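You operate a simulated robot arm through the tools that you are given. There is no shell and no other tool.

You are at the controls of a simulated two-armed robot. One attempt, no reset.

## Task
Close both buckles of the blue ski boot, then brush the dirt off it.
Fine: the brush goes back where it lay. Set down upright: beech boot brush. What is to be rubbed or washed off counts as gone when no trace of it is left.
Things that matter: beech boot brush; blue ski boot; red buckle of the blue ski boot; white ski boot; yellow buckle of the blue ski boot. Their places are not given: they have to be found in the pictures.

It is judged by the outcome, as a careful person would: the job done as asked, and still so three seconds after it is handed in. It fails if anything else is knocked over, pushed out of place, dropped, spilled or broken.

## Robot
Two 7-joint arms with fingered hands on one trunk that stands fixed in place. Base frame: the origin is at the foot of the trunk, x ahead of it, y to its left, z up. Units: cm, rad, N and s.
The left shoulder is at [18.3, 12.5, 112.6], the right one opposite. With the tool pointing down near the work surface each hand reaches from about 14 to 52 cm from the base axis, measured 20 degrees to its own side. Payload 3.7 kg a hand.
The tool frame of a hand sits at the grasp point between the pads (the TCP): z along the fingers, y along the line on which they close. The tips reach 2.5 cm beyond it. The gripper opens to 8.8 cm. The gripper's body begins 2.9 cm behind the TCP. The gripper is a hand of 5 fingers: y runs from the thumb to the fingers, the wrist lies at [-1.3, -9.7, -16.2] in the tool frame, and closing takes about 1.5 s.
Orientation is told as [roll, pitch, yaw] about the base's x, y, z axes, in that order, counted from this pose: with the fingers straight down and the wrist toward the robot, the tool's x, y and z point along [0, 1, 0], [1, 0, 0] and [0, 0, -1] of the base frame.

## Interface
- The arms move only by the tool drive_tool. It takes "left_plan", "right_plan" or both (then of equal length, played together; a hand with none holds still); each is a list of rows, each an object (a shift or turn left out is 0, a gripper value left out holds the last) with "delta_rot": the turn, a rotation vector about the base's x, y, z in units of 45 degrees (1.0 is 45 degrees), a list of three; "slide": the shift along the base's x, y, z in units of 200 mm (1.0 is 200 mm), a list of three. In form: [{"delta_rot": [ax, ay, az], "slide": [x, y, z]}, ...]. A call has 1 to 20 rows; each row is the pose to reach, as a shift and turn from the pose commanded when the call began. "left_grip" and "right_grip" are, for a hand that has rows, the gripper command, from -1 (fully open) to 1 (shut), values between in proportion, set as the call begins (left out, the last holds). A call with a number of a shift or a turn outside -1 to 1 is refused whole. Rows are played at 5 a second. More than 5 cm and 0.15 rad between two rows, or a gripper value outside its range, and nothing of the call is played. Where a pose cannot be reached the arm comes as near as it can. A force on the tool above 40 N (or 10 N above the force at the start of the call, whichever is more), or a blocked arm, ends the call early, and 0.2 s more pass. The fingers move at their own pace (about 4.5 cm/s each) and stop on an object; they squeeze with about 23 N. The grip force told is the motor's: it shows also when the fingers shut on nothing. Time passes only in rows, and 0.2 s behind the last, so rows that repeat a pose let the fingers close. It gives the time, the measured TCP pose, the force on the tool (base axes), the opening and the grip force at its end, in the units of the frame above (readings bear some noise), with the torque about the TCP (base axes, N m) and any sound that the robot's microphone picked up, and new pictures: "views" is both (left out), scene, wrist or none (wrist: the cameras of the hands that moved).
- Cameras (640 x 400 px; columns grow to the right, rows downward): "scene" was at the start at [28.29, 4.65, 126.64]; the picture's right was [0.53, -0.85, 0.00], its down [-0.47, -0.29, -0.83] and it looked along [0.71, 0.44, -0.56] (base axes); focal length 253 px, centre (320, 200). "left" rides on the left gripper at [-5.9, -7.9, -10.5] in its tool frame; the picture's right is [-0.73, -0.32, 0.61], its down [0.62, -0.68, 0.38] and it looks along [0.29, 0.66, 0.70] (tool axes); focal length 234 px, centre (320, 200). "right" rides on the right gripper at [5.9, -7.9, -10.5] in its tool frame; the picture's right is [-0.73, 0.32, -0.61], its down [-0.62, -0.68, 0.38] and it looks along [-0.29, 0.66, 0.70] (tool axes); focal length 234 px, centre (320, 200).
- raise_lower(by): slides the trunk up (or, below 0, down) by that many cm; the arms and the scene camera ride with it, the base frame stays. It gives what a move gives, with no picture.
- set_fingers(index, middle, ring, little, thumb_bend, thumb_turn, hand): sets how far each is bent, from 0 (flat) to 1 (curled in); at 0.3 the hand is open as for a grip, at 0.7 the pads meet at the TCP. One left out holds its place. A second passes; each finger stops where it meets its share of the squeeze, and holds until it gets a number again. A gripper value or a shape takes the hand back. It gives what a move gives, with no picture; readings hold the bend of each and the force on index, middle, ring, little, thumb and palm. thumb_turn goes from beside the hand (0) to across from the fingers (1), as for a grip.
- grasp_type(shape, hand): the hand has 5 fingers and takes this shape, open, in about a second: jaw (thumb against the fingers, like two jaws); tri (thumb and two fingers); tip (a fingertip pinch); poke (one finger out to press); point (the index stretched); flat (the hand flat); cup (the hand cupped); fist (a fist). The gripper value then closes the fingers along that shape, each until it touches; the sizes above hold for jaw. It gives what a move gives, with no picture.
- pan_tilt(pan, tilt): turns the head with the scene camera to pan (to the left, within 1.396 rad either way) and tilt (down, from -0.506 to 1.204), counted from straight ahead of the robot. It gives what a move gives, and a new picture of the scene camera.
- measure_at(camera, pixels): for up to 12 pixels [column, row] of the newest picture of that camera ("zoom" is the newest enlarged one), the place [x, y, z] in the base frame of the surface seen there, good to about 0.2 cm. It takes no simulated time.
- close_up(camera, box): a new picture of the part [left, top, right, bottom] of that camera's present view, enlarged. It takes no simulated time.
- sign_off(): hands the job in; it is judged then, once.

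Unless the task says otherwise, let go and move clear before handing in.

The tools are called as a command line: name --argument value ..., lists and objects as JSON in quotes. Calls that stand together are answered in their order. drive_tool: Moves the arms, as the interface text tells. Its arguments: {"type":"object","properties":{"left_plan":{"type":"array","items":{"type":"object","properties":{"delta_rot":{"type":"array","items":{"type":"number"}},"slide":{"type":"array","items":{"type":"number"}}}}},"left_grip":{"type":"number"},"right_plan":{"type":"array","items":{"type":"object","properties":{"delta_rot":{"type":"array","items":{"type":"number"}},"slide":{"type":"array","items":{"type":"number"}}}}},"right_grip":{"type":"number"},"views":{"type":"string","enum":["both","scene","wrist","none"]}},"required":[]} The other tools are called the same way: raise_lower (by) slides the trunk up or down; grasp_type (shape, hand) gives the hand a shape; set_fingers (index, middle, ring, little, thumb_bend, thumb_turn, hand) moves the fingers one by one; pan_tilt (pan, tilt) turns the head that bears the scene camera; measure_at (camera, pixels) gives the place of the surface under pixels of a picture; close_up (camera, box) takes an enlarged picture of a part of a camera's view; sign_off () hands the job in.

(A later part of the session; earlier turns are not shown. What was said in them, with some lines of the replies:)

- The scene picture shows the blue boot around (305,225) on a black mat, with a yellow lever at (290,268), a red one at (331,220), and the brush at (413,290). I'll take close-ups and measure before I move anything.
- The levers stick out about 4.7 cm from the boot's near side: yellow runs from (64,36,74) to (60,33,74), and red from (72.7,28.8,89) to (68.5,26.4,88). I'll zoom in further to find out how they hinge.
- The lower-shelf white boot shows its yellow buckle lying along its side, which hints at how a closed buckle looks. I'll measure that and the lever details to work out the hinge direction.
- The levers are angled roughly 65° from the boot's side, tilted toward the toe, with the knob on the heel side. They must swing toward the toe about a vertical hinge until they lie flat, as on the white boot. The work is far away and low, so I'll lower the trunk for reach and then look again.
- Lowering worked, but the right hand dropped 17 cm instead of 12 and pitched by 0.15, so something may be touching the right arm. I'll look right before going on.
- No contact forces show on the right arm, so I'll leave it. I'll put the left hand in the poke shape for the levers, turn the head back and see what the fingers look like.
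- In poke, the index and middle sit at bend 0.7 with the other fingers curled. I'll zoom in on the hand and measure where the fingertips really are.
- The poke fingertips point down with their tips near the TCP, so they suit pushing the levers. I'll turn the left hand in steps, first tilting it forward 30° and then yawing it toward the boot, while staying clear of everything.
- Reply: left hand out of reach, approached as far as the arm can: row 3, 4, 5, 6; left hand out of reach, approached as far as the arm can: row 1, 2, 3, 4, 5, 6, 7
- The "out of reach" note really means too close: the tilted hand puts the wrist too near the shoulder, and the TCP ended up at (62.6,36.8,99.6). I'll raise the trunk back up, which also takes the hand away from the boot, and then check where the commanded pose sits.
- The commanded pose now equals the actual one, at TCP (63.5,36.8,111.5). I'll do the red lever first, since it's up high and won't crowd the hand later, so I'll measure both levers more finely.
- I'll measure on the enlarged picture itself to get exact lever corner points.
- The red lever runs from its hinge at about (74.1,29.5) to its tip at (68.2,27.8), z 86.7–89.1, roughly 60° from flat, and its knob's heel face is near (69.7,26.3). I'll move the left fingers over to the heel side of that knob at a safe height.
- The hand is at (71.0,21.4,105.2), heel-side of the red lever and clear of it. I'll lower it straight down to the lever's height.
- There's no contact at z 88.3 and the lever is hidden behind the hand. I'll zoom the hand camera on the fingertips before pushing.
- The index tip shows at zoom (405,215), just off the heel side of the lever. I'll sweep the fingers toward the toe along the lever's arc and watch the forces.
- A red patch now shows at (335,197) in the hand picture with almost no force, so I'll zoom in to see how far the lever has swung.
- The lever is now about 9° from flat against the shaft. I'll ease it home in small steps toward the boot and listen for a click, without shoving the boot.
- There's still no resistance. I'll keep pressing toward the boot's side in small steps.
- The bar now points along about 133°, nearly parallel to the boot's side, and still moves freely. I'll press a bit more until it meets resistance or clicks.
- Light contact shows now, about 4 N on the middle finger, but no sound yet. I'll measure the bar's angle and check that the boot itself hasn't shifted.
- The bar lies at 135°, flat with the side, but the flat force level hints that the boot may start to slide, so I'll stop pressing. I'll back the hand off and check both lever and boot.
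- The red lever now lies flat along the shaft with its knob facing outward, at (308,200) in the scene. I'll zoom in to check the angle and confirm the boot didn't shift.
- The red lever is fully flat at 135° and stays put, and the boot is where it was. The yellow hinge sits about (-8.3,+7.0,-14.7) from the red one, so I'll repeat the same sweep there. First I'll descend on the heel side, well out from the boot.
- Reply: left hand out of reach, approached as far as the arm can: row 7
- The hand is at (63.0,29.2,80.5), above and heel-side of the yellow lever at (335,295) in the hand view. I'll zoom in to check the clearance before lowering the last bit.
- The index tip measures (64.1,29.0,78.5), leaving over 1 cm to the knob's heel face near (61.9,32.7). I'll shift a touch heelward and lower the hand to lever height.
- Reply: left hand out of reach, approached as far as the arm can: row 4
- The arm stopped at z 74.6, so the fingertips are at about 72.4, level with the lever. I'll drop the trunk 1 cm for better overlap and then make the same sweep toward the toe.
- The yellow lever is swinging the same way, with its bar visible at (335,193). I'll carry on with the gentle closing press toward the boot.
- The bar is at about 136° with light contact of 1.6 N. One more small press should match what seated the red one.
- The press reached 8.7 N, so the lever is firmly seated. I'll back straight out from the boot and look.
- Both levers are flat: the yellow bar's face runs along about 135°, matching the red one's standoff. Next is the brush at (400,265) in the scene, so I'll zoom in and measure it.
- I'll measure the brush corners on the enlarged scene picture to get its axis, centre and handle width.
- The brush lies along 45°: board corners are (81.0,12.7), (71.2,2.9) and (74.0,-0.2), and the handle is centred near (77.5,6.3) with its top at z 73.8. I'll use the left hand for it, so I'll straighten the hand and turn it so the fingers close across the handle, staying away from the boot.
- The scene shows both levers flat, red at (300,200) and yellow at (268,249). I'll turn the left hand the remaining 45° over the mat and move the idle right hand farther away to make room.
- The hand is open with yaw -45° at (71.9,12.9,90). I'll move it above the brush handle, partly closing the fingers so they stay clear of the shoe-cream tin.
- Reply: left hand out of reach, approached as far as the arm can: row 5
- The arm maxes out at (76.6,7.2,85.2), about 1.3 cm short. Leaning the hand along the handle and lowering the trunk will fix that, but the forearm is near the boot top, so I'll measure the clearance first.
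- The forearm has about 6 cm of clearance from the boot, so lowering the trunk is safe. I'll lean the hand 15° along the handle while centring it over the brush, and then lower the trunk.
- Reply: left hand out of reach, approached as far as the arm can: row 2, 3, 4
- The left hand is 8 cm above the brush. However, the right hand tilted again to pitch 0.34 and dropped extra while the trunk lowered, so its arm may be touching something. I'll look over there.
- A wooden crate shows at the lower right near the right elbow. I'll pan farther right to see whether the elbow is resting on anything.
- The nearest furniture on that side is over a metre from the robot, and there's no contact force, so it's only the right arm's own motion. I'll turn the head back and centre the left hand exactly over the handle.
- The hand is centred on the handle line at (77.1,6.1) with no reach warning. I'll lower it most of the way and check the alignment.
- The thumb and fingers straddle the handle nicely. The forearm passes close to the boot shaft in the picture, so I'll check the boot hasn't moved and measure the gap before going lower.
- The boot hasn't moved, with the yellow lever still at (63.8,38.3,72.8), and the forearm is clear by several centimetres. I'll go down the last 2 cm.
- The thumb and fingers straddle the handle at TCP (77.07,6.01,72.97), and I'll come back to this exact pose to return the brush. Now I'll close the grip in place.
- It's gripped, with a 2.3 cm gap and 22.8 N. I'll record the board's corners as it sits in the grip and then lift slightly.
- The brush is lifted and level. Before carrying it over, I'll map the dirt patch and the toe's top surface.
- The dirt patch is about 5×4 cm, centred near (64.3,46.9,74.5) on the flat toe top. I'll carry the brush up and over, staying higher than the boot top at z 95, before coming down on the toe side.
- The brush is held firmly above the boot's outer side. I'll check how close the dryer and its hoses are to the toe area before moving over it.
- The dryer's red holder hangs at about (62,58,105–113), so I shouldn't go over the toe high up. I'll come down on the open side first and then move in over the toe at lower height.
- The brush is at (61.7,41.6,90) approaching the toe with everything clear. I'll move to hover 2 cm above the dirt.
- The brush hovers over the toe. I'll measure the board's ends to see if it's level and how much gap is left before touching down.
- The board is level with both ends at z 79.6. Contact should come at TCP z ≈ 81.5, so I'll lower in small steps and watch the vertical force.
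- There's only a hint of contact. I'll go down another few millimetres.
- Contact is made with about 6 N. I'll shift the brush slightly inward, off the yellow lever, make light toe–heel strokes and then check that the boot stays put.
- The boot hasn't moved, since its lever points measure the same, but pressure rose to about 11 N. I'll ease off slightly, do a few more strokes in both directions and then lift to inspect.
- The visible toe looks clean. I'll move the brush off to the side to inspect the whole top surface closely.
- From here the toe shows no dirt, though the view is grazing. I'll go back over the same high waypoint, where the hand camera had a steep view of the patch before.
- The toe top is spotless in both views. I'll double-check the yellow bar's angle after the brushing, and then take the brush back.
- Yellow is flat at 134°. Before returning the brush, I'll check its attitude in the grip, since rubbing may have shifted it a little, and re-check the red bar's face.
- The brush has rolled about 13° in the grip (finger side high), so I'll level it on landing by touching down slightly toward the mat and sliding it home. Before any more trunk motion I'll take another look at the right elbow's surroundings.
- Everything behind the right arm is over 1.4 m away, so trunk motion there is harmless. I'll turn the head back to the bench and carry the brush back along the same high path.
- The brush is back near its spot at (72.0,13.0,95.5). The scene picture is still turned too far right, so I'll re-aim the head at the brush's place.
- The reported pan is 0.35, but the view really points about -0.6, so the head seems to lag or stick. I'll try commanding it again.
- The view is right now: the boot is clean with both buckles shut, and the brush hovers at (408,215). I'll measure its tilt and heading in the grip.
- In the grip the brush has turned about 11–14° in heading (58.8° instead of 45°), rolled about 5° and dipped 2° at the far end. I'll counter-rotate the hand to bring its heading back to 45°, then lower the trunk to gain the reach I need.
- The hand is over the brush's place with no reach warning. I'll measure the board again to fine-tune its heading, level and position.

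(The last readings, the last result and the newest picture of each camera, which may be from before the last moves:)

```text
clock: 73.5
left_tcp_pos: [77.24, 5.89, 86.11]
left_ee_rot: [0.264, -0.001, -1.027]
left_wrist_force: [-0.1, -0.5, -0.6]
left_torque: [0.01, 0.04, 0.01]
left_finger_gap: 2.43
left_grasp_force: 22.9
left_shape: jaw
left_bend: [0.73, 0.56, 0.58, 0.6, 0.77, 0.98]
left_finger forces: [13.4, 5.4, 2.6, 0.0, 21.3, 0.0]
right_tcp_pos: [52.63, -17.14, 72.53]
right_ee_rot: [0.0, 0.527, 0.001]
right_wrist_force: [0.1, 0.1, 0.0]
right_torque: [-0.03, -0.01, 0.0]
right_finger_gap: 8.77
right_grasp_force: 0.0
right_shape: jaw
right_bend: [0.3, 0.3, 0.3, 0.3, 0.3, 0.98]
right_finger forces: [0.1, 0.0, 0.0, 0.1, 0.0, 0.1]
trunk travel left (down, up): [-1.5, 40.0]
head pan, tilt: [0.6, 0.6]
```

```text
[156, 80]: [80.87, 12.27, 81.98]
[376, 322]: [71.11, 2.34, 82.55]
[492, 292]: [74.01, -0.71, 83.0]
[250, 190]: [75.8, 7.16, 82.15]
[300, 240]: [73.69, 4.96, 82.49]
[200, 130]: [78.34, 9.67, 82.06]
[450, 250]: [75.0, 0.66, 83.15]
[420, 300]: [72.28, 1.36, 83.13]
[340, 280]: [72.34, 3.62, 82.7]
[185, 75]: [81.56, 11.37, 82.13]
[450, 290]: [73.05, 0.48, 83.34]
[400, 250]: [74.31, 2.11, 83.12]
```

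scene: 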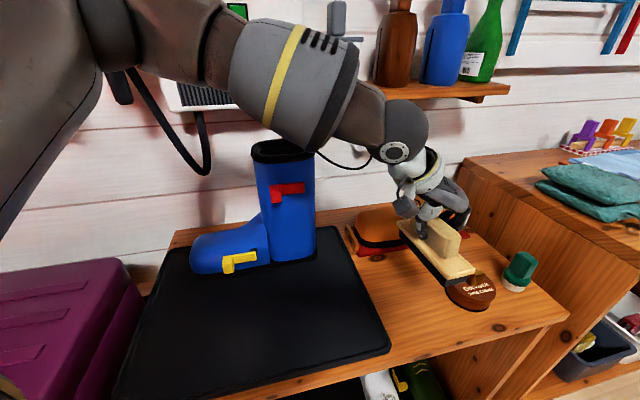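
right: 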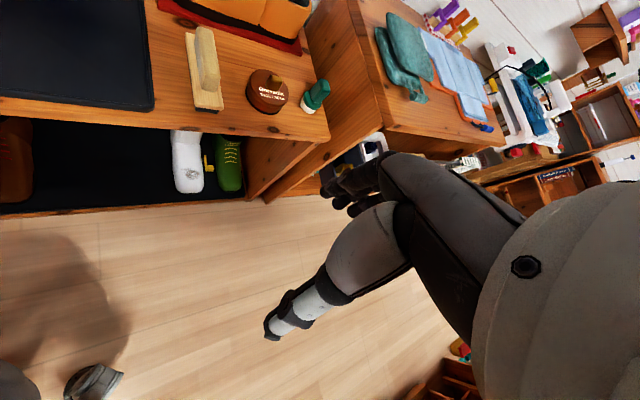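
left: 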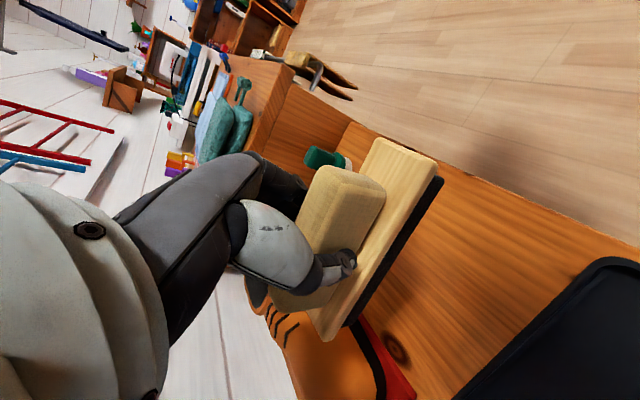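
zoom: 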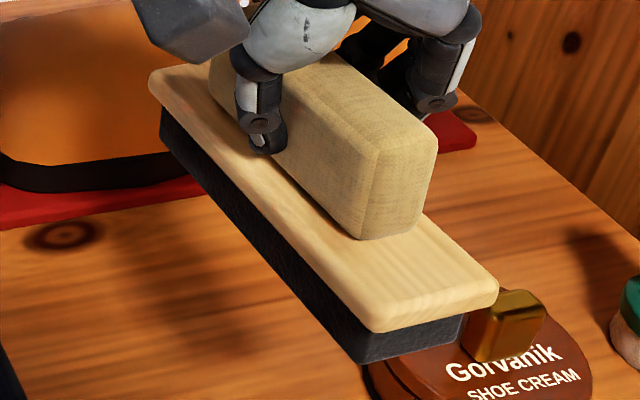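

The board's heading is now 45.5° and its centre (77.4,5.8), about 0.5 cm from the original. It still tilts about 6° across and 2° lengthwise, so I'll level it with small rotations and nudge it into line.

drive_tool --left_plan '[{"delta_rot": [0.065, 0.028, 0], "slide": [0.005, 0.003, -0.03]}, {"delta_rot": [0.131, 0.057, 0], "slide": [0.0105, 0.006, -0.06]}, {"delta_rot": [0.131, 0.057, 0], "slide": [0.0105, 0.006, -0.14]}, {"delta_rot": [0.131, 0.057, 0], "slide": [0.0105, 0.006, -0.24]}]' --views "both"

close_up --camera "scene" --box '[385, 215, 485, 305]'

```text
clock: 74.5
left_tcp_pos: [77.37, 6.34, 81.47]
left_ee_rot: [0.277, 0.111, -1.026]
left_wrist_force: [0.1, -0.7, -1.2]
left_torque: [-0.01, 0.0, -0.02]
left_finger_gap: 2.4
left_grasp_force: 22.9
left_shape: jaw
left_bend: [0.73, 0.56, 0.58, 0.6, 0.77, 0.98]
left_finger forces: [13.4, 5.3, 2.6, 0.1, 21.2, 0.0]
right_tcp_pos: [52.57, -17.22, 72.69]
right_ee_rot: [-0.001, 0.526, 0.0]
right_wrist_force: [-0.1, -0.6, -0.3]
right_torque: [0.04, -0.02, 0.02]
right_finger_gap: 8.77
right_grasp_force: 0.1
right_shape: jaw
right_bend: [0.3, 0.3, 0.3, 0.3, 0.3, 0.98]
right_finger forces: [0.0, 0.0, 0.0, 0.0, 0.0, 0.0]
trunk travel left (down, up): [-1.5, 40.0]
head pan, tilt: [0.6, 0.6]
```

scene: 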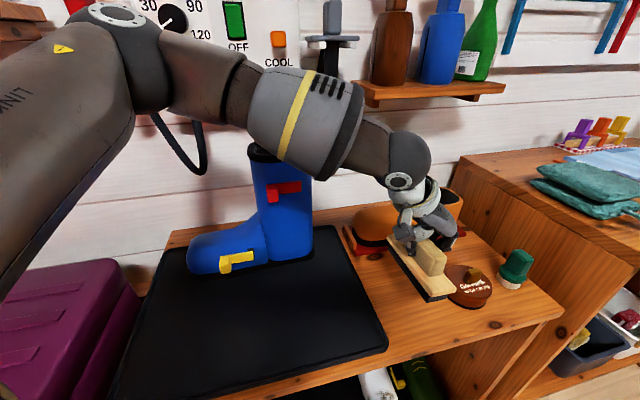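
left: 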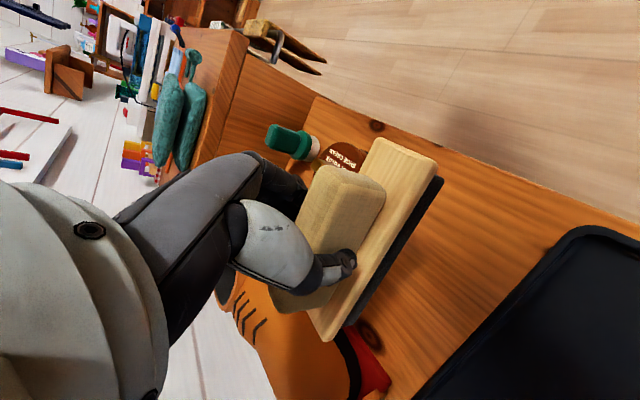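

```text
4.44 times, centred on (435, 260) of scene
```

zoom: 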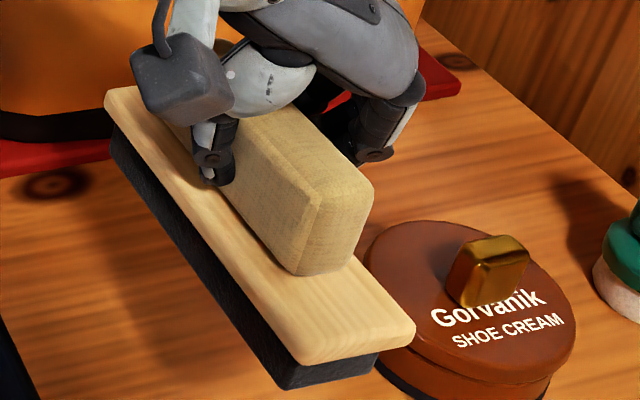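

measure_at --camera "zoom" --pixels '[[110, 95], [302, 356], [408, 328], [140, 92], [200, 215], [250, 285], [370, 290], [340, 340], [320, 300], [160, 160], [290, 310], [390, 320]]'

```text
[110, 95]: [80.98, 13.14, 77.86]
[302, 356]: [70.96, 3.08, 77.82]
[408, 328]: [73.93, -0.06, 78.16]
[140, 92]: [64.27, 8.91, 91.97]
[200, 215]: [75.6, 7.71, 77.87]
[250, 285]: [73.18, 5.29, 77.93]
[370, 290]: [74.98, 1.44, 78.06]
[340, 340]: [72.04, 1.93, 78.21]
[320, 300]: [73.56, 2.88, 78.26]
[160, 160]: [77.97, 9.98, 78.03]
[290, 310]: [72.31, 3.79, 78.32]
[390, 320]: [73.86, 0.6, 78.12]
```

The brush is now level to within about 2°, heading 45.1°, and within 0.3 cm of its original place. I'll lower it to just above the bench and then touch down slowly.

drive_tool --left_plan '[{"slide": [0.0, -0.005, -0.1]}, {"slide": [0.005, -0.0125, -0.2]}, {"slide": [0.005, -0.0125, -0.3]}, {"slide": [0.005, -0.0125, -0.38]}]' --views "both"

close_up --camera "scene" --box '[385, 225, 485, 315]'

```text
clock: 75.5
left_tcp_pos: [77.45, 5.9, 73.74]
left_ee_rot: [0.275, 0.111, -1.027]
left_wrist_force: [-0.1, 0.0, -1.5]
left_torque: [-0.02, 0.05, 0.03]
left_finger_gap: 2.38
left_grasp_force: 22.9
left_shape: jaw
left_bend: [0.73, 0.56, 0.58, 0.6, 0.77, 0.98]
left_finger forces: [13.3, 5.3, 2.6, 0.0, 21.2, 0.0]
right_tcp_pos: [52.69, -17.21, 72.68]
right_ee_rot: [0.0, 0.524, 0.001]
right_wrist_force: [-0.4, -0.3, -0.9]
right_torque: [0.01, 0.01, -0.02]
right_finger_gap: 8.77
right_grasp_force: 0.0
right_shape: jaw
right_bend: [0.3, 0.3, 0.3, 0.3, 0.3, 0.98]
right_finger forces: [0.1, 0.0, 0.1, 0.0, 0.1, 0.1]
trunk travel left (down, up): [-1.5, 40.0]
head pan, tilt: [0.6, 0.6]
```

scene: 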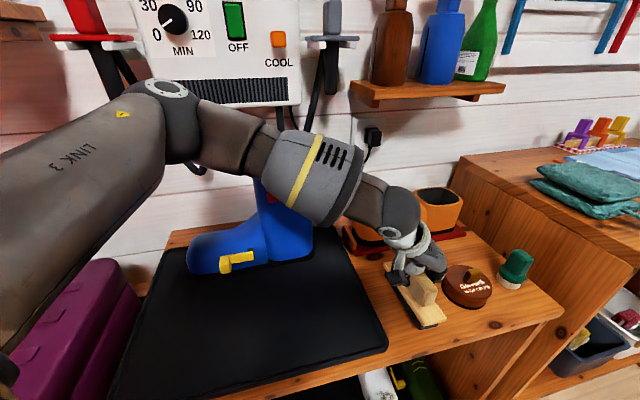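
left: 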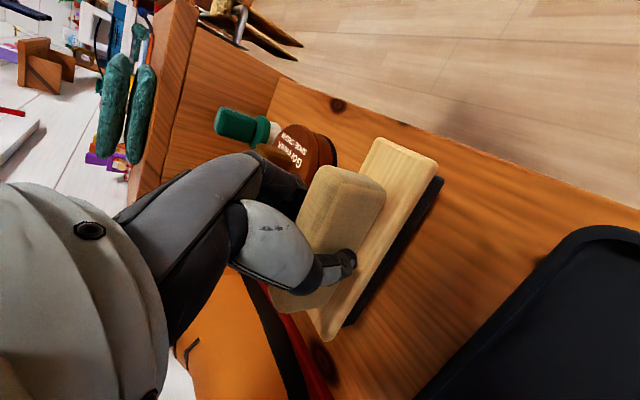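

```text
4.44 times, centred on (435, 270) of scene
```

zoom: 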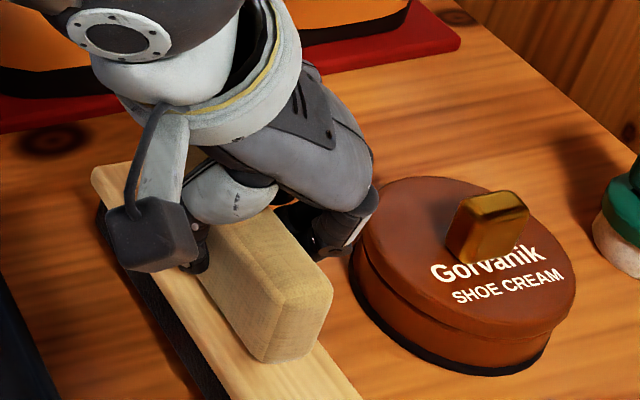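

The fingers are near the shoe-cream tin, so I'll measure that gap and the board height before the final touch-down.

measure_at --camera "zoom" --pixels '[[335, 240], [350, 230], [360, 200], [372, 165], [365, 260], [380, 210], [100, 175], [340, 395], [250, 380], [440, 200]]'

drive_tool --left_plan '[{"slide": [0, 0, -0.015]}, {"slide": [0, 0, -0.03]}]' --views "none"

```text
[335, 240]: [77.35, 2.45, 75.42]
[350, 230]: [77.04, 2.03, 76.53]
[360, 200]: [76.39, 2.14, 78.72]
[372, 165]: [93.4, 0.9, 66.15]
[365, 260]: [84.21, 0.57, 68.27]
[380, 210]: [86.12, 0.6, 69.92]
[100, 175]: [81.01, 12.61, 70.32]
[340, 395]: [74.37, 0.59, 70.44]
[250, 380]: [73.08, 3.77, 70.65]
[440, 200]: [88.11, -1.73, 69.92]
```

```text
clock: 76.1
left_tcp_pos: [77.53, 5.98, 73.16]
left_ee_rot: [0.279, 0.111, -1.026]
left_wrist_force: [-0.2, 0.7, -0.9]
left_torque: [0.02, -0.02, 0.02]
left_finger_gap: 2.39
left_grasp_force: 23.1
left_shape: jaw
left_bend: [0.73, 0.56, 0.58, 0.6, 0.77, 0.98]
left_finger forces: [13.3, 5.3, 2.6, 0.1, 21.2, 0.0]
right_tcp_pos: [52.58, -17.32, 72.54]
right_ee_rot: [-0.002, 0.526, 0.0]
right_wrist_force: [0.2, 1.2, -0.2]
right_torque: [-0.03, -0.01, -0.02]
right_finger_gap: 8.76
right_grasp_force: 0.0
right_shape: jaw
right_bend: [0.3, 0.3, 0.3, 0.3, 0.3, 0.98]
right_finger forces: [0.0, 0.1, 0.1, 0.0, 0.1, 0.0]
trunk travel left (down, up): [-1.5, 40.0]
head pan, tilt: [0.6, 0.6]
```

The fingers are over 5 cm from the tin and the board is about 0.5 cm above rest height. I'll continue down in tiny steps until it touches.

drive_tool --left_plan '[{"slide": [0, 0, -0.01]}, {"slide": [0, 0, -0.018]}]' --views "none"

drive_tool --left_plan '[{"slide": [0, 0, -0.008]}, {"slide": [0, 0, -0.012]}]' --views "none"

```text
clock: 76.7
left_tcp_pos: [77.48, 5.95, 72.91]
left_ee_rot: [0.277, 0.112, -1.026]
left_wrist_force: [-0.7, 0.2, -1.1]
left_torque: [0.02, -0.03, -0.01]
left_finger_gap: 2.4
left_grasp_force: 22.7
left_shape: jaw
left_bend: [0.73, 0.56, 0.58, 0.6, 0.77, 0.98]
left_finger forces: [13.2, 5.4, 2.7, 0.0, 21.5, 0.1]
right_tcp_pos: [52.61, -17.16, 72.65]
right_ee_rot: [0.001, 0.526, 0.0]
right_wrist_force: [-0.4, -0.2, 0.3]
right_torque: [0.02, 0.0, 0.02]
right_finger_gap: 8.76
right_grasp_force: 0.1
right_shape: jaw
right_bend: [0.3, 0.3, 0.3, 0.3, 0.3, 0.98]
right_finger forces: [0.1, 0.0, 0.1, 0.0, 0.0, 0.0]
trunk travel left (down, up): [-1.5, 40.0]
head pan, tilt: [0.6, 0.6]
```

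```text
clock: 77.3
left_tcp_pos: [77.58, 6.0, 72.88]
left_ee_rot: [0.279, 0.109, -1.027]
left_wrist_force: [-1.7, 0.8, 4.9]
left_torque: [-0.02, -0.03, -0.01]
left_finger_gap: 2.42
left_grasp_force: 23.1
left_shape: jaw
left_bend: [0.73, 0.56, 0.58, 0.6, 0.77, 0.98]
left_finger forces: [13.1, 5.7, 2.6, 0.0, 23.2, 0.1]
right_tcp_pos: [52.49, -17.19, 72.64]
right_ee_rot: [-0.003, 0.524, 0.0]
right_wrist_force: [0.0, 1.0, 0.0]
right_torque: [0.02, -0.02, 0.01]
right_finger_gap: 8.76
right_grasp_force: 0.0
right_shape: jaw
right_bend: [0.3, 0.3, 0.3, 0.3, 0.3, 0.98]
right_finger forces: [0.0, 0.0, 0.0, 0.0, 0.0, 0.0]
trunk travel left (down, up): [-1.5, 40.0]
head pan, tilt: [0.6, 0.6]
```

Touchdown shows as a 6 N rise, so the brush is resting on the bench. I'll open the fingers moderately while holding still.

drive_tool --left_grip -0.3 --left_plan '[{"slide": [0, 0, 0.005]}, {"slide": [0, 0, 0.005]}, {"slide": [0, 0, 0.005]}, {"slide": [0, 0, 0.005]}, {"slide": [0, 0, 0.005]}, {"slide": [0, 0, 0.005]}, {"slide": [0, 0, 0.005]}]' --views "both"

close_up --camera "scene" --box '[375, 225, 475, 335]'

close_up --camera "left" --box '[220, 110, 460, 350]'

```text
clock: 78.9
left_tcp_pos: [77.5, 6.06, 72.79]
left_ee_rot: [0.277, 0.112, -1.027]
left_wrist_force: [0.1, -0.5, 0.3]
left_torque: [0.01, 0.0, 0.01]
left_finger_gap: 5.67
left_grasp_force: 0.0
left_shape: jaw
left_bend: [0.28, 0.39, 0.36, 0.36, 0.62, 1.0]
left_finger forces: [0.0, 0.1, 0.0, 0.0, 0.1, 0.0]
right_tcp_pos: [52.61, -17.24, 72.69]
right_ee_rot: [-0.002, 0.525, 0.003]
right_wrist_force: [0.0, 0.2, 0.0]
right_torque: [0.0, 0.02, -0.03]
right_finger_gap: 8.77
right_grasp_force: 0.1
right_shape: jaw
right_bend: [0.3, 0.3, 0.3, 0.3, 0.3, 0.98]
right_finger forces: [0.1, 0.1, 0.0, 0.0, 0.0, 0.0]
trunk travel left (down, up): [-1.5, 40.0]
head pan, tilt: [0.6, 0.6]
```

scene: 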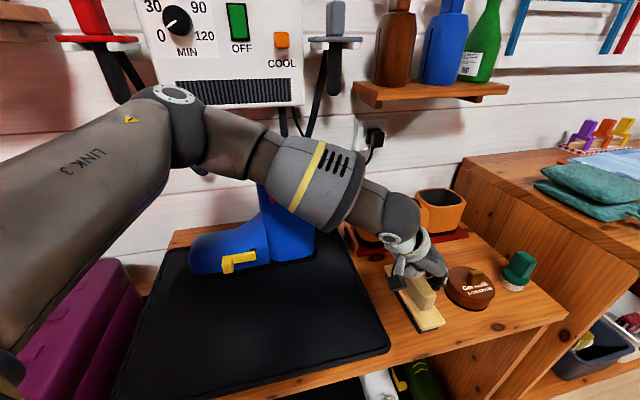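
left: 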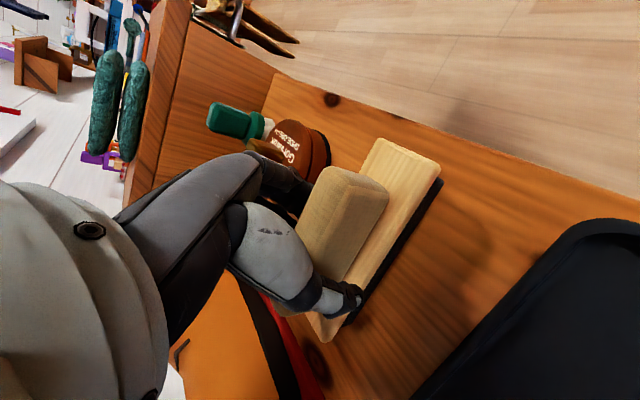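

```text
3.64 times, centred on (425, 280) of scene
```

zoom: 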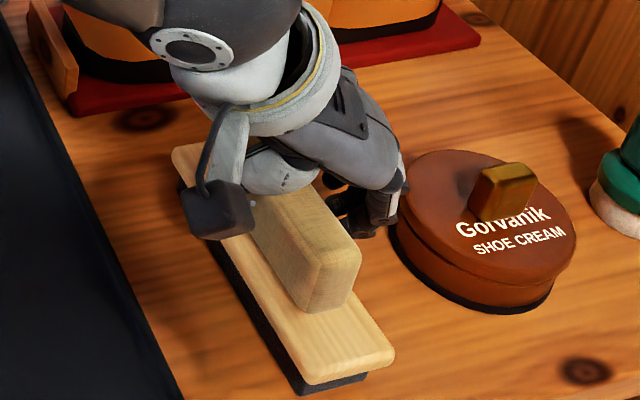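

```text
1.67 times, centred on (340, 230) of left
```

zoom: 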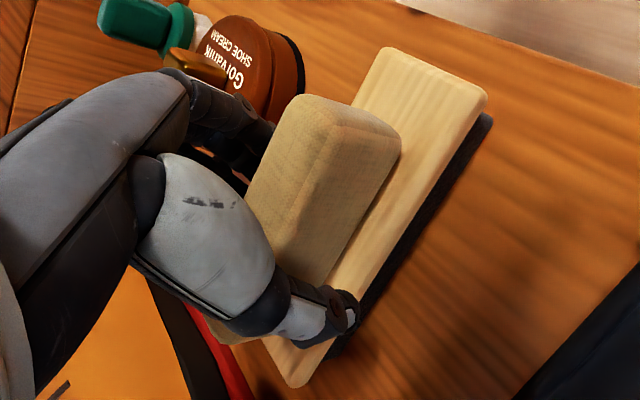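

The brush stands flat on its bristles, free of the fingers. I'll lift the hand straight up off the handle.

drive_tool --left_plan '[{"slide": [0, 0, 0.04]}, {"slide": [0, 0, 0.1]}, {"slide": [0, 0, 0.18]}, {"slide": [0, 0, 0.28]}, {"slide": [-0.03, 0.03, 0.4]}, {"slide": [-0.08, 0.08, 0.55]}, {"slide": [-0.15, 0.15, 0.7]}]' --views "both"

close_up --camera "scene" --box '[375, 225, 475, 335]'

```text
clock: 80.5
left_tcp_pos: [74.44, 9.05, 86.96]
left_ee_rot: [0.279, 0.112, -1.026]
left_wrist_force: [0.8, 0.4, 0.4]
left_torque: [0.0, -0.01, -0.01]
left_finger_gap: 5.7
left_grasp_force: 0.1
left_shape: jaw
left_bend: [0.28, 0.39, 0.36, 0.36, 0.62, 1.0]
left_finger forces: [0.0, 0.0, 0.1, 0.0, 0.0, 0.0]
right_tcp_pos: [52.64, -17.21, 72.68]
right_ee_rot: [0.0, 0.525, 0.0]
right_wrist_force: [0.3, -0.3, -0.1]
right_torque: [0.0, 0.03, 0.01]
right_finger_gap: 8.75
right_grasp_force: 0.0
right_shape: jaw
right_bend: [0.3, 0.3, 0.3, 0.3, 0.3, 0.98]
right_finger forces: [0.1, 0.0, 0.0, 0.0, 0.0, 0.1]
trunk travel left (down, up): [-1.5, 40.0]
head pan, tilt: [0.6, 0.6]
```

scene: 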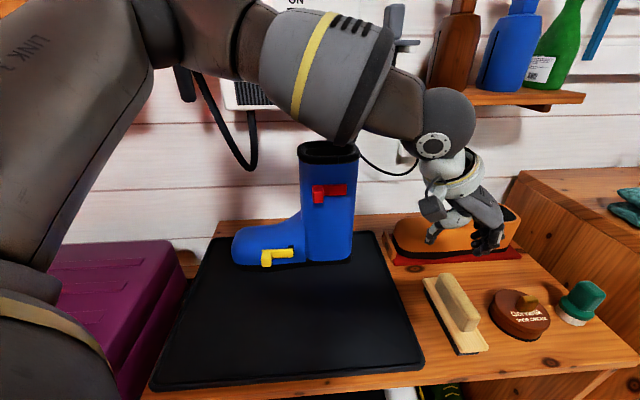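
left: 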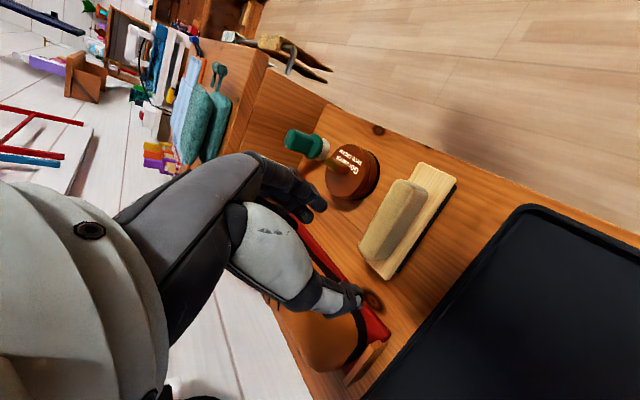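

```text
3.64 times, centred on (425, 280) of scene
```

zoom: 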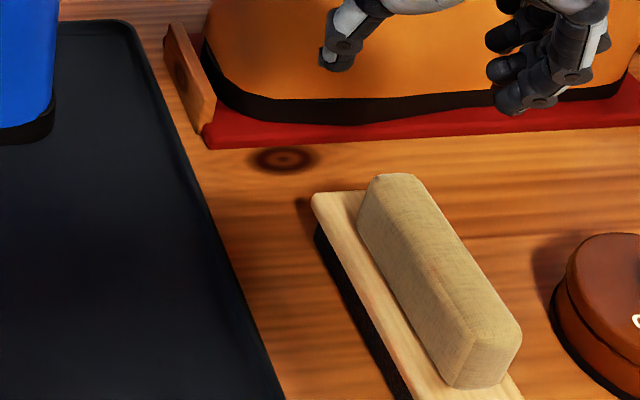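

The brush is standing upright and free. I'll measure its corners to compare with the original position.

close_up --camera "scene" --box '[410, 260, 500, 360]'

measure_at --camera "zoom" --pixels '[[180, 70], [200, 65], [320, 360], [405, 340], [240, 60], [270, 60], [330, 250], [385, 240], [260, 220], [300, 300], [380, 330]]'

close_up --camera "left" --box '[340, 150, 470, 290]'

measure_at --camera "zoom" --pixels '[[365, 40], [455, 95], [235, 350], [150, 285], [400, 150], [250, 330], [300, 250], [350, 100]]'

```text
4.00 times, centred on (455, 310) of scene
```

zoom: 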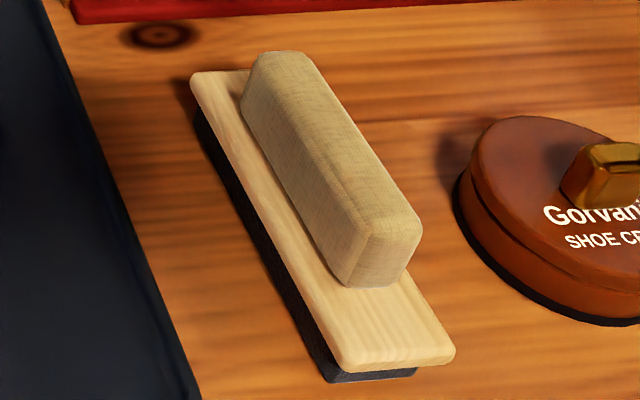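

```text
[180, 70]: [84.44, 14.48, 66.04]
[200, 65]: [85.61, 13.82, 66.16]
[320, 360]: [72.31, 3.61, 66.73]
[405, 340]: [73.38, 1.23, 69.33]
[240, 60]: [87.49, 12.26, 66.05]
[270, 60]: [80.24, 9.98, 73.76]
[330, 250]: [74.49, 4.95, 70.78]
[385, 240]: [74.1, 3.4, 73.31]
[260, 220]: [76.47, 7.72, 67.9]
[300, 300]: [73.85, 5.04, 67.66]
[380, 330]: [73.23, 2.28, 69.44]
```

```text
2.86 times, centred on (405, 220) of left
```

zoom: 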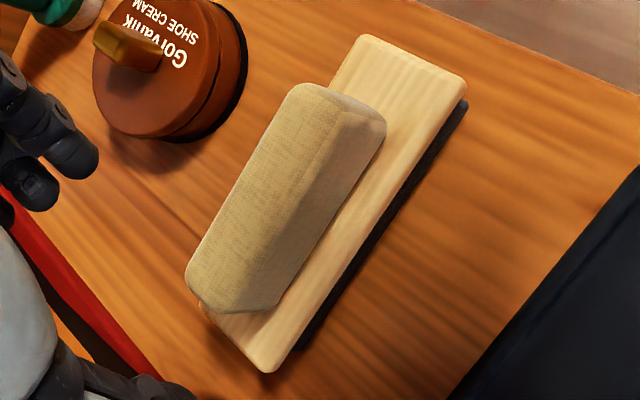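

```text
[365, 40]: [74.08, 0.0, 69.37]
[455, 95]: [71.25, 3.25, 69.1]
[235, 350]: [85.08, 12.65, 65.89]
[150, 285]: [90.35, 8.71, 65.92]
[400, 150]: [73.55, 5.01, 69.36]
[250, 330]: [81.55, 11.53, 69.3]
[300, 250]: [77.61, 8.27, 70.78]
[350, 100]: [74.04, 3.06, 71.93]
```

The brush's near corners are at (74.1,0.0) and (71.2,3.2) versus (73.95,-0.15) and (71.2,2.85) originally, so it's back within about 3 mm and upright. I'll now pull the left hand up and away from everything.

drive_tool --left_plan '[{"slide": [-0.02, 0.0, 0.12]}, {"slide": [-0.05, 0.02, 0.25]}, {"slide": [-0.12, 0.06, 0.38]}, {"slide": [-0.2, 0.12, 0.5]}, {"slide": [-0.3, 0.2, 0.58]}, {"slide": [-0.4, 0.28, 0.62]}]' --views "both"

pan_tilt --pan 0.5 --tilt 0.6

```text
clock: 81.9
left_tcp_pos: [66.62, 14.75, 99.17]
left_ee_rot: [0.278, 0.112, -1.028]
left_wrist_force: [-0.2, 0.4, 0.5]
left_torque: [0.03, -0.01, -0.01]
left_finger_gap: 5.69
left_grasp_force: 0.1
left_shape: jaw
left_bend: [0.28, 0.39, 0.36, 0.36, 0.62, 1.0]
left_finger forces: [0.1, 0.0, 0.1, 0.0, 0.1, 0.1]
right_tcp_pos: [52.63, -17.25, 72.66]
right_ee_rot: [-0.001, 0.523, 0.0]
right_wrist_force: [0.0, -0.1, 0.5]
right_torque: [-0.02, 0.03, 0.02]
right_finger_gap: 8.78
right_grasp_force: 0.1
right_shape: jaw
right_bend: [0.3, 0.3, 0.3, 0.3, 0.3, 0.98]
right_finger forces: [0.1, 0.1, 0.0, 0.1, 0.0, 0.0]
trunk travel left (down, up): [-1.5, 40.0]
head pan, tilt: [0.6, 0.6]
```

scene: 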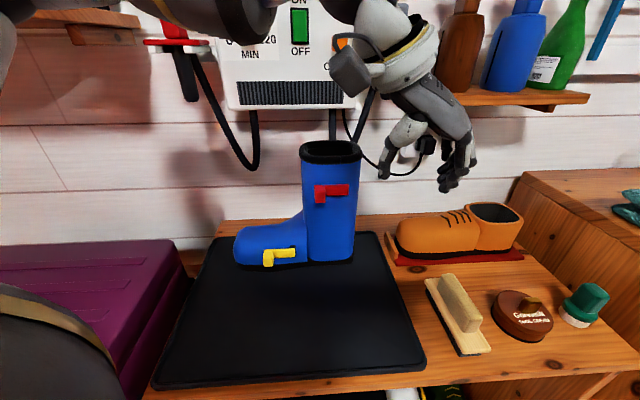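
left: 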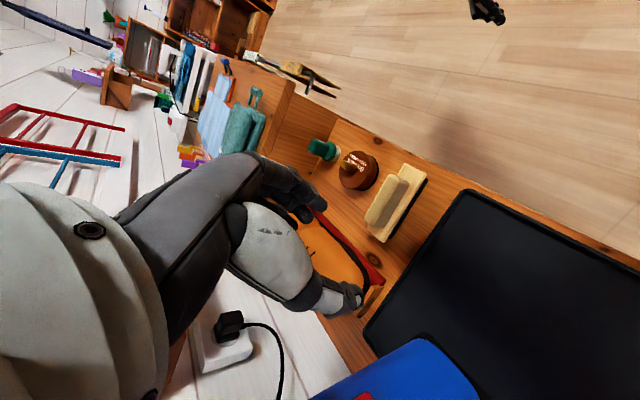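

```text
clock: 82.6
left_tcp_pos: [66.59, 14.78, 99.23]
left_ee_rot: [0.278, 0.11, -1.027]
left_wrist_force: [-0.3, 0.0, 0.3]
left_torque: [0.01, 0.02, 0.02]
left_finger_gap: 5.69
left_grasp_force: 0.0
left_shape: jaw
left_bend: [0.28, 0.39, 0.36, 0.36, 0.62, 1.0]
left_finger forces: [0.1, 0.1, 0.0, 0.0, 0.1, 0.1]
right_tcp_pos: [52.64, -17.18, 72.59]
right_ee_rot: [0.001, 0.527, -0.001]
right_wrist_force: [0.4, 0.2, -0.2]
right_torque: [0.0, 0.0, -0.05]
right_finger_gap: 8.77
right_grasp_force: 0.0
right_shape: jaw
right_bend: [0.3, 0.3, 0.3, 0.3, 0.3, 0.98]
right_finger forces: [0.0, 0.0, 0.1, 0.0, 0.0, 0.0]
trunk travel left (down, up): [-1.5, 40.0]
head pan, tilt: [0.499, 0.6]
```

scene: 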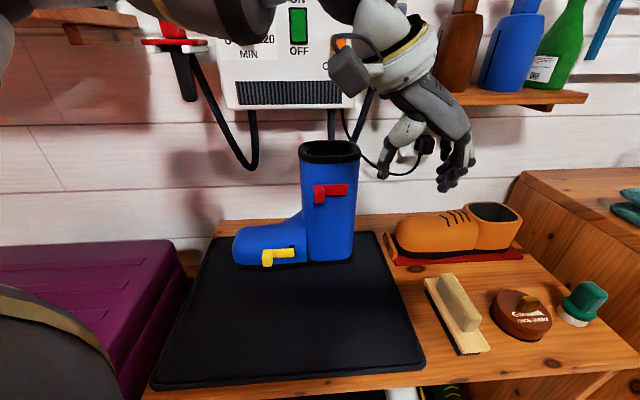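

The overview looks right: boot clean, both levers flat, brush back beside the tin. I'll raise the trunk for a steeper final inspection of the boot.

raise_lower --by 13.5

pan_tilt --pan 0.6 --tilt 0.65

close_up --camera "scene" --box '[220, 180, 370, 310]'

```text
clock: 84.2
left_tcp_pos: [66.58, 14.63, 112.39]
left_ee_rot: [0.274, 0.112, -1.027]
left_wrist_force: [0.1, 0.9, -0.3]
left_torque: [-0.04, 0.03, 0.01]
left_finger_gap: 5.71
left_grasp_force: 0.0
left_shape: jaw
left_bend: [0.28, 0.39, 0.36, 0.36, 0.62, 1.0]
left_finger forces: [0.0, 0.0, 0.0, 0.0, 0.0, 0.0]
right_tcp_pos: [52.66, -17.27, 85.97]
right_ee_rot: [0.002, 0.529, -0.001]
right_wrist_force: [-0.4, -0.1, -0.1]
right_torque: [0.01, 0.02, 0.01]
right_finger_gap: 8.75
right_grasp_force: 0.0
right_shape: jaw
right_bend: [0.3, 0.3, 0.3, 0.3, 0.3, 0.98]
right_finger forces: [0.0, 0.0, 0.1, 0.0, 0.1, 0.0]
trunk travel left (down, up): [-15.0, 26.5]
head pan, tilt: [0.499, 0.6]
```

```text
clock: 84.9
left_tcp_pos: [66.45, 14.63, 112.78]
left_ee_rot: [0.279, 0.113, -1.026]
left_wrist_force: [-0.6, -0.1, 0.1]
left_torque: [-0.01, 0.02, 0.02]
left_finger_gap: 5.69
left_grasp_force: 0.0
left_shape: jaw
left_bend: [0.28, 0.39, 0.36, 0.36, 0.62, 1.0]
left_finger forces: [0.1, 0.1, 0.1, 0.0, 0.0, 0.0]
right_tcp_pos: [52.66, -17.28, 86.17]
right_ee_rot: [-0.001, 0.526, -0.001]
right_wrist_force: [-0.2, -0.3, -0.6]
right_torque: [0.01, 0.02, 0.0]
right_finger_gap: 8.78
right_grasp_force: 0.1
right_shape: jaw
right_bend: [0.3, 0.3, 0.3, 0.3, 0.3, 0.98]
right_finger forces: [0.0, 0.0, 0.0, 0.0, 0.0, 0.0]
trunk travel left (down, up): [-15.0, 26.5]
head pan, tilt: [0.6, 0.649]
```

scene: 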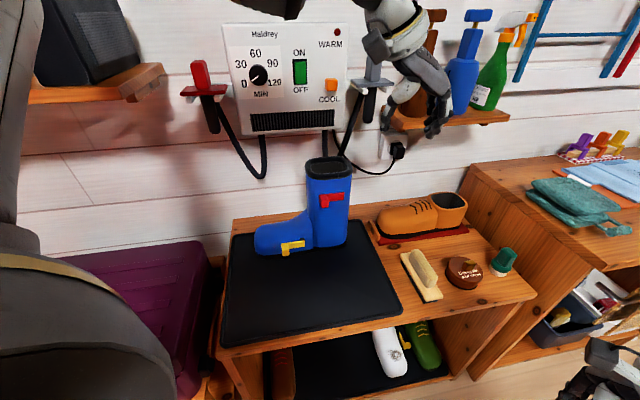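

```text
3.08 times, centred on (295, 245) of scene
```

zoom: 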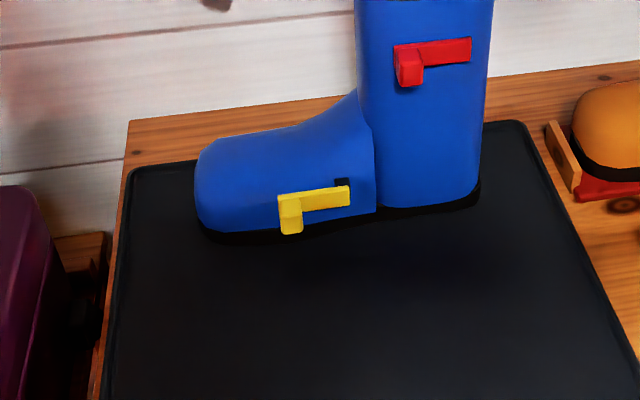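

Both levers lie flat and the toe is plain blue. I'll take one last tight zoom on the toe top and the brush before handing in.

close_up --camera "scene" --box '[250, 210, 320, 260]'

measure_at --camera "zoom" --pixels '[[470, 250], [350, 270], [120, 130], [200, 120], [90, 180], [560, 200]]'

close_up --camera "scene" --box '[390, 235, 460, 310]'

measure_at --camera "zoom" --pixels '[[205, 105], [230, 95], [330, 355], [425, 330], [280, 80], [360, 260], [330, 180]]'

```text
8.00 times, centred on (285, 235) of scene
```

zoom: 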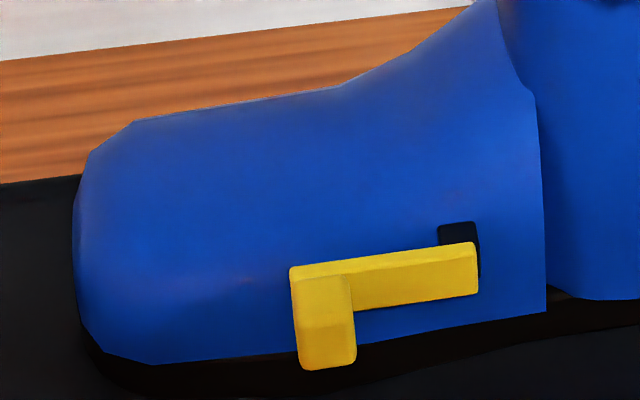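

```text
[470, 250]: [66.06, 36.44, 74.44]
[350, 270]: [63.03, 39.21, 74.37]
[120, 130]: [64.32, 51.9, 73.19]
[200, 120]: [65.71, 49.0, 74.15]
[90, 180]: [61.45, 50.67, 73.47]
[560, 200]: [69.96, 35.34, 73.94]
```

```text
5.33 times, centred on (425, 272) of scene
```

zoom: 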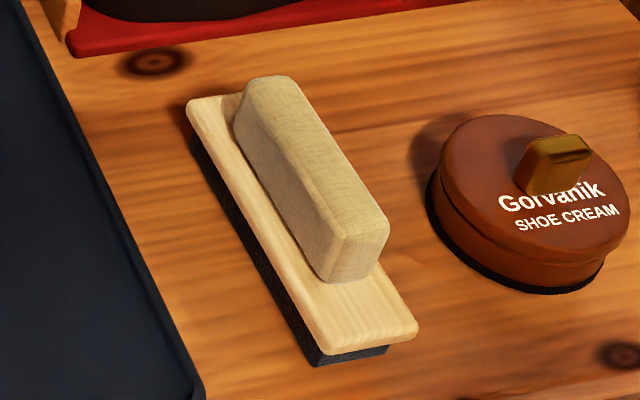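

```text
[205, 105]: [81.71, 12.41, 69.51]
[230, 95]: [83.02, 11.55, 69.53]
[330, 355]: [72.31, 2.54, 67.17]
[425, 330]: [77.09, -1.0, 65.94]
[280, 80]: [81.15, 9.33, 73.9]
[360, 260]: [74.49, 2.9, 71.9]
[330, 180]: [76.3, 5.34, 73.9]
```

There's a faint pale spot at zoom (240,280) on the toe's side, which is probably a light reflection. I'll zoom in tight to make sure it isn't leftover dirt.

close_up --camera "scene" --box '[262, 228, 290, 246]'

close_up --camera "scene" --box '[255, 214, 295, 236]'

```text
16.00 times, centred on (276, 237) of scene
```

zoom: 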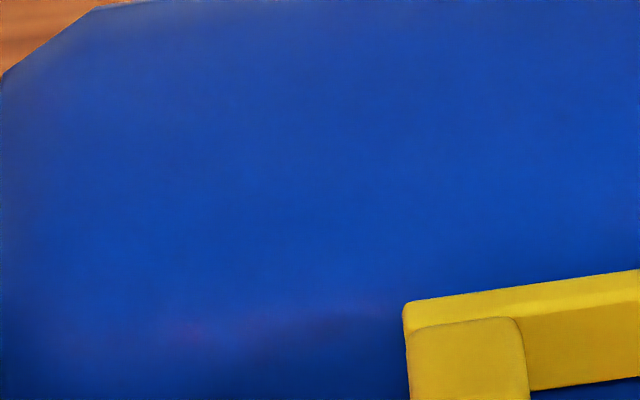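

```text
16.00 times, centred on (275, 225) of scene
```

zoom: 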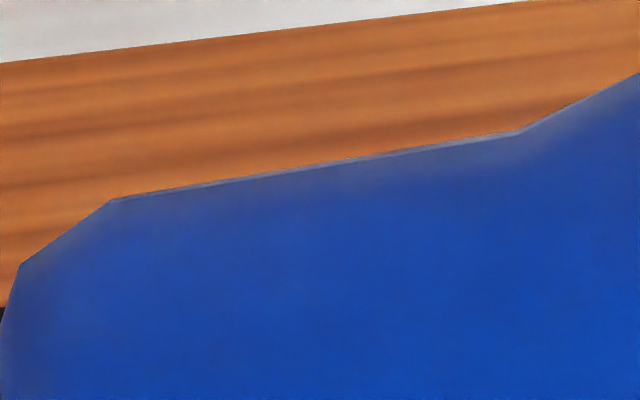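

Up close the toe is evenly blue and the spot was only sheen. Both levers lie flat, the brush stands upright at its original place and both hands are clear, so I'm handing in.

sign_off

```text
The job is handed in.
```

The blue ski boot is done: both buckles are closed, the dirt is brushed off, and the brush is back where it lay. I've handed the job in.

- **Buckles:** the red and yellow levers both lie flat against the boot's side and stayed there after I let go. I heard no click from either one, so I judged them closed by their position.
- **Dirt:** close-ups of the toe after brushing show plain blue with no trace left. One faint pale spot on the side turned out to be a reflection.
- **Brush:** it stands upright on its bristles, about 3 mm from its original place by the corners I could compare.
- **Everything else:** the blue boot did not shift, by measurements taken during the work. I saw nothing else knocked or moved, and both hands were clear when I handed in.
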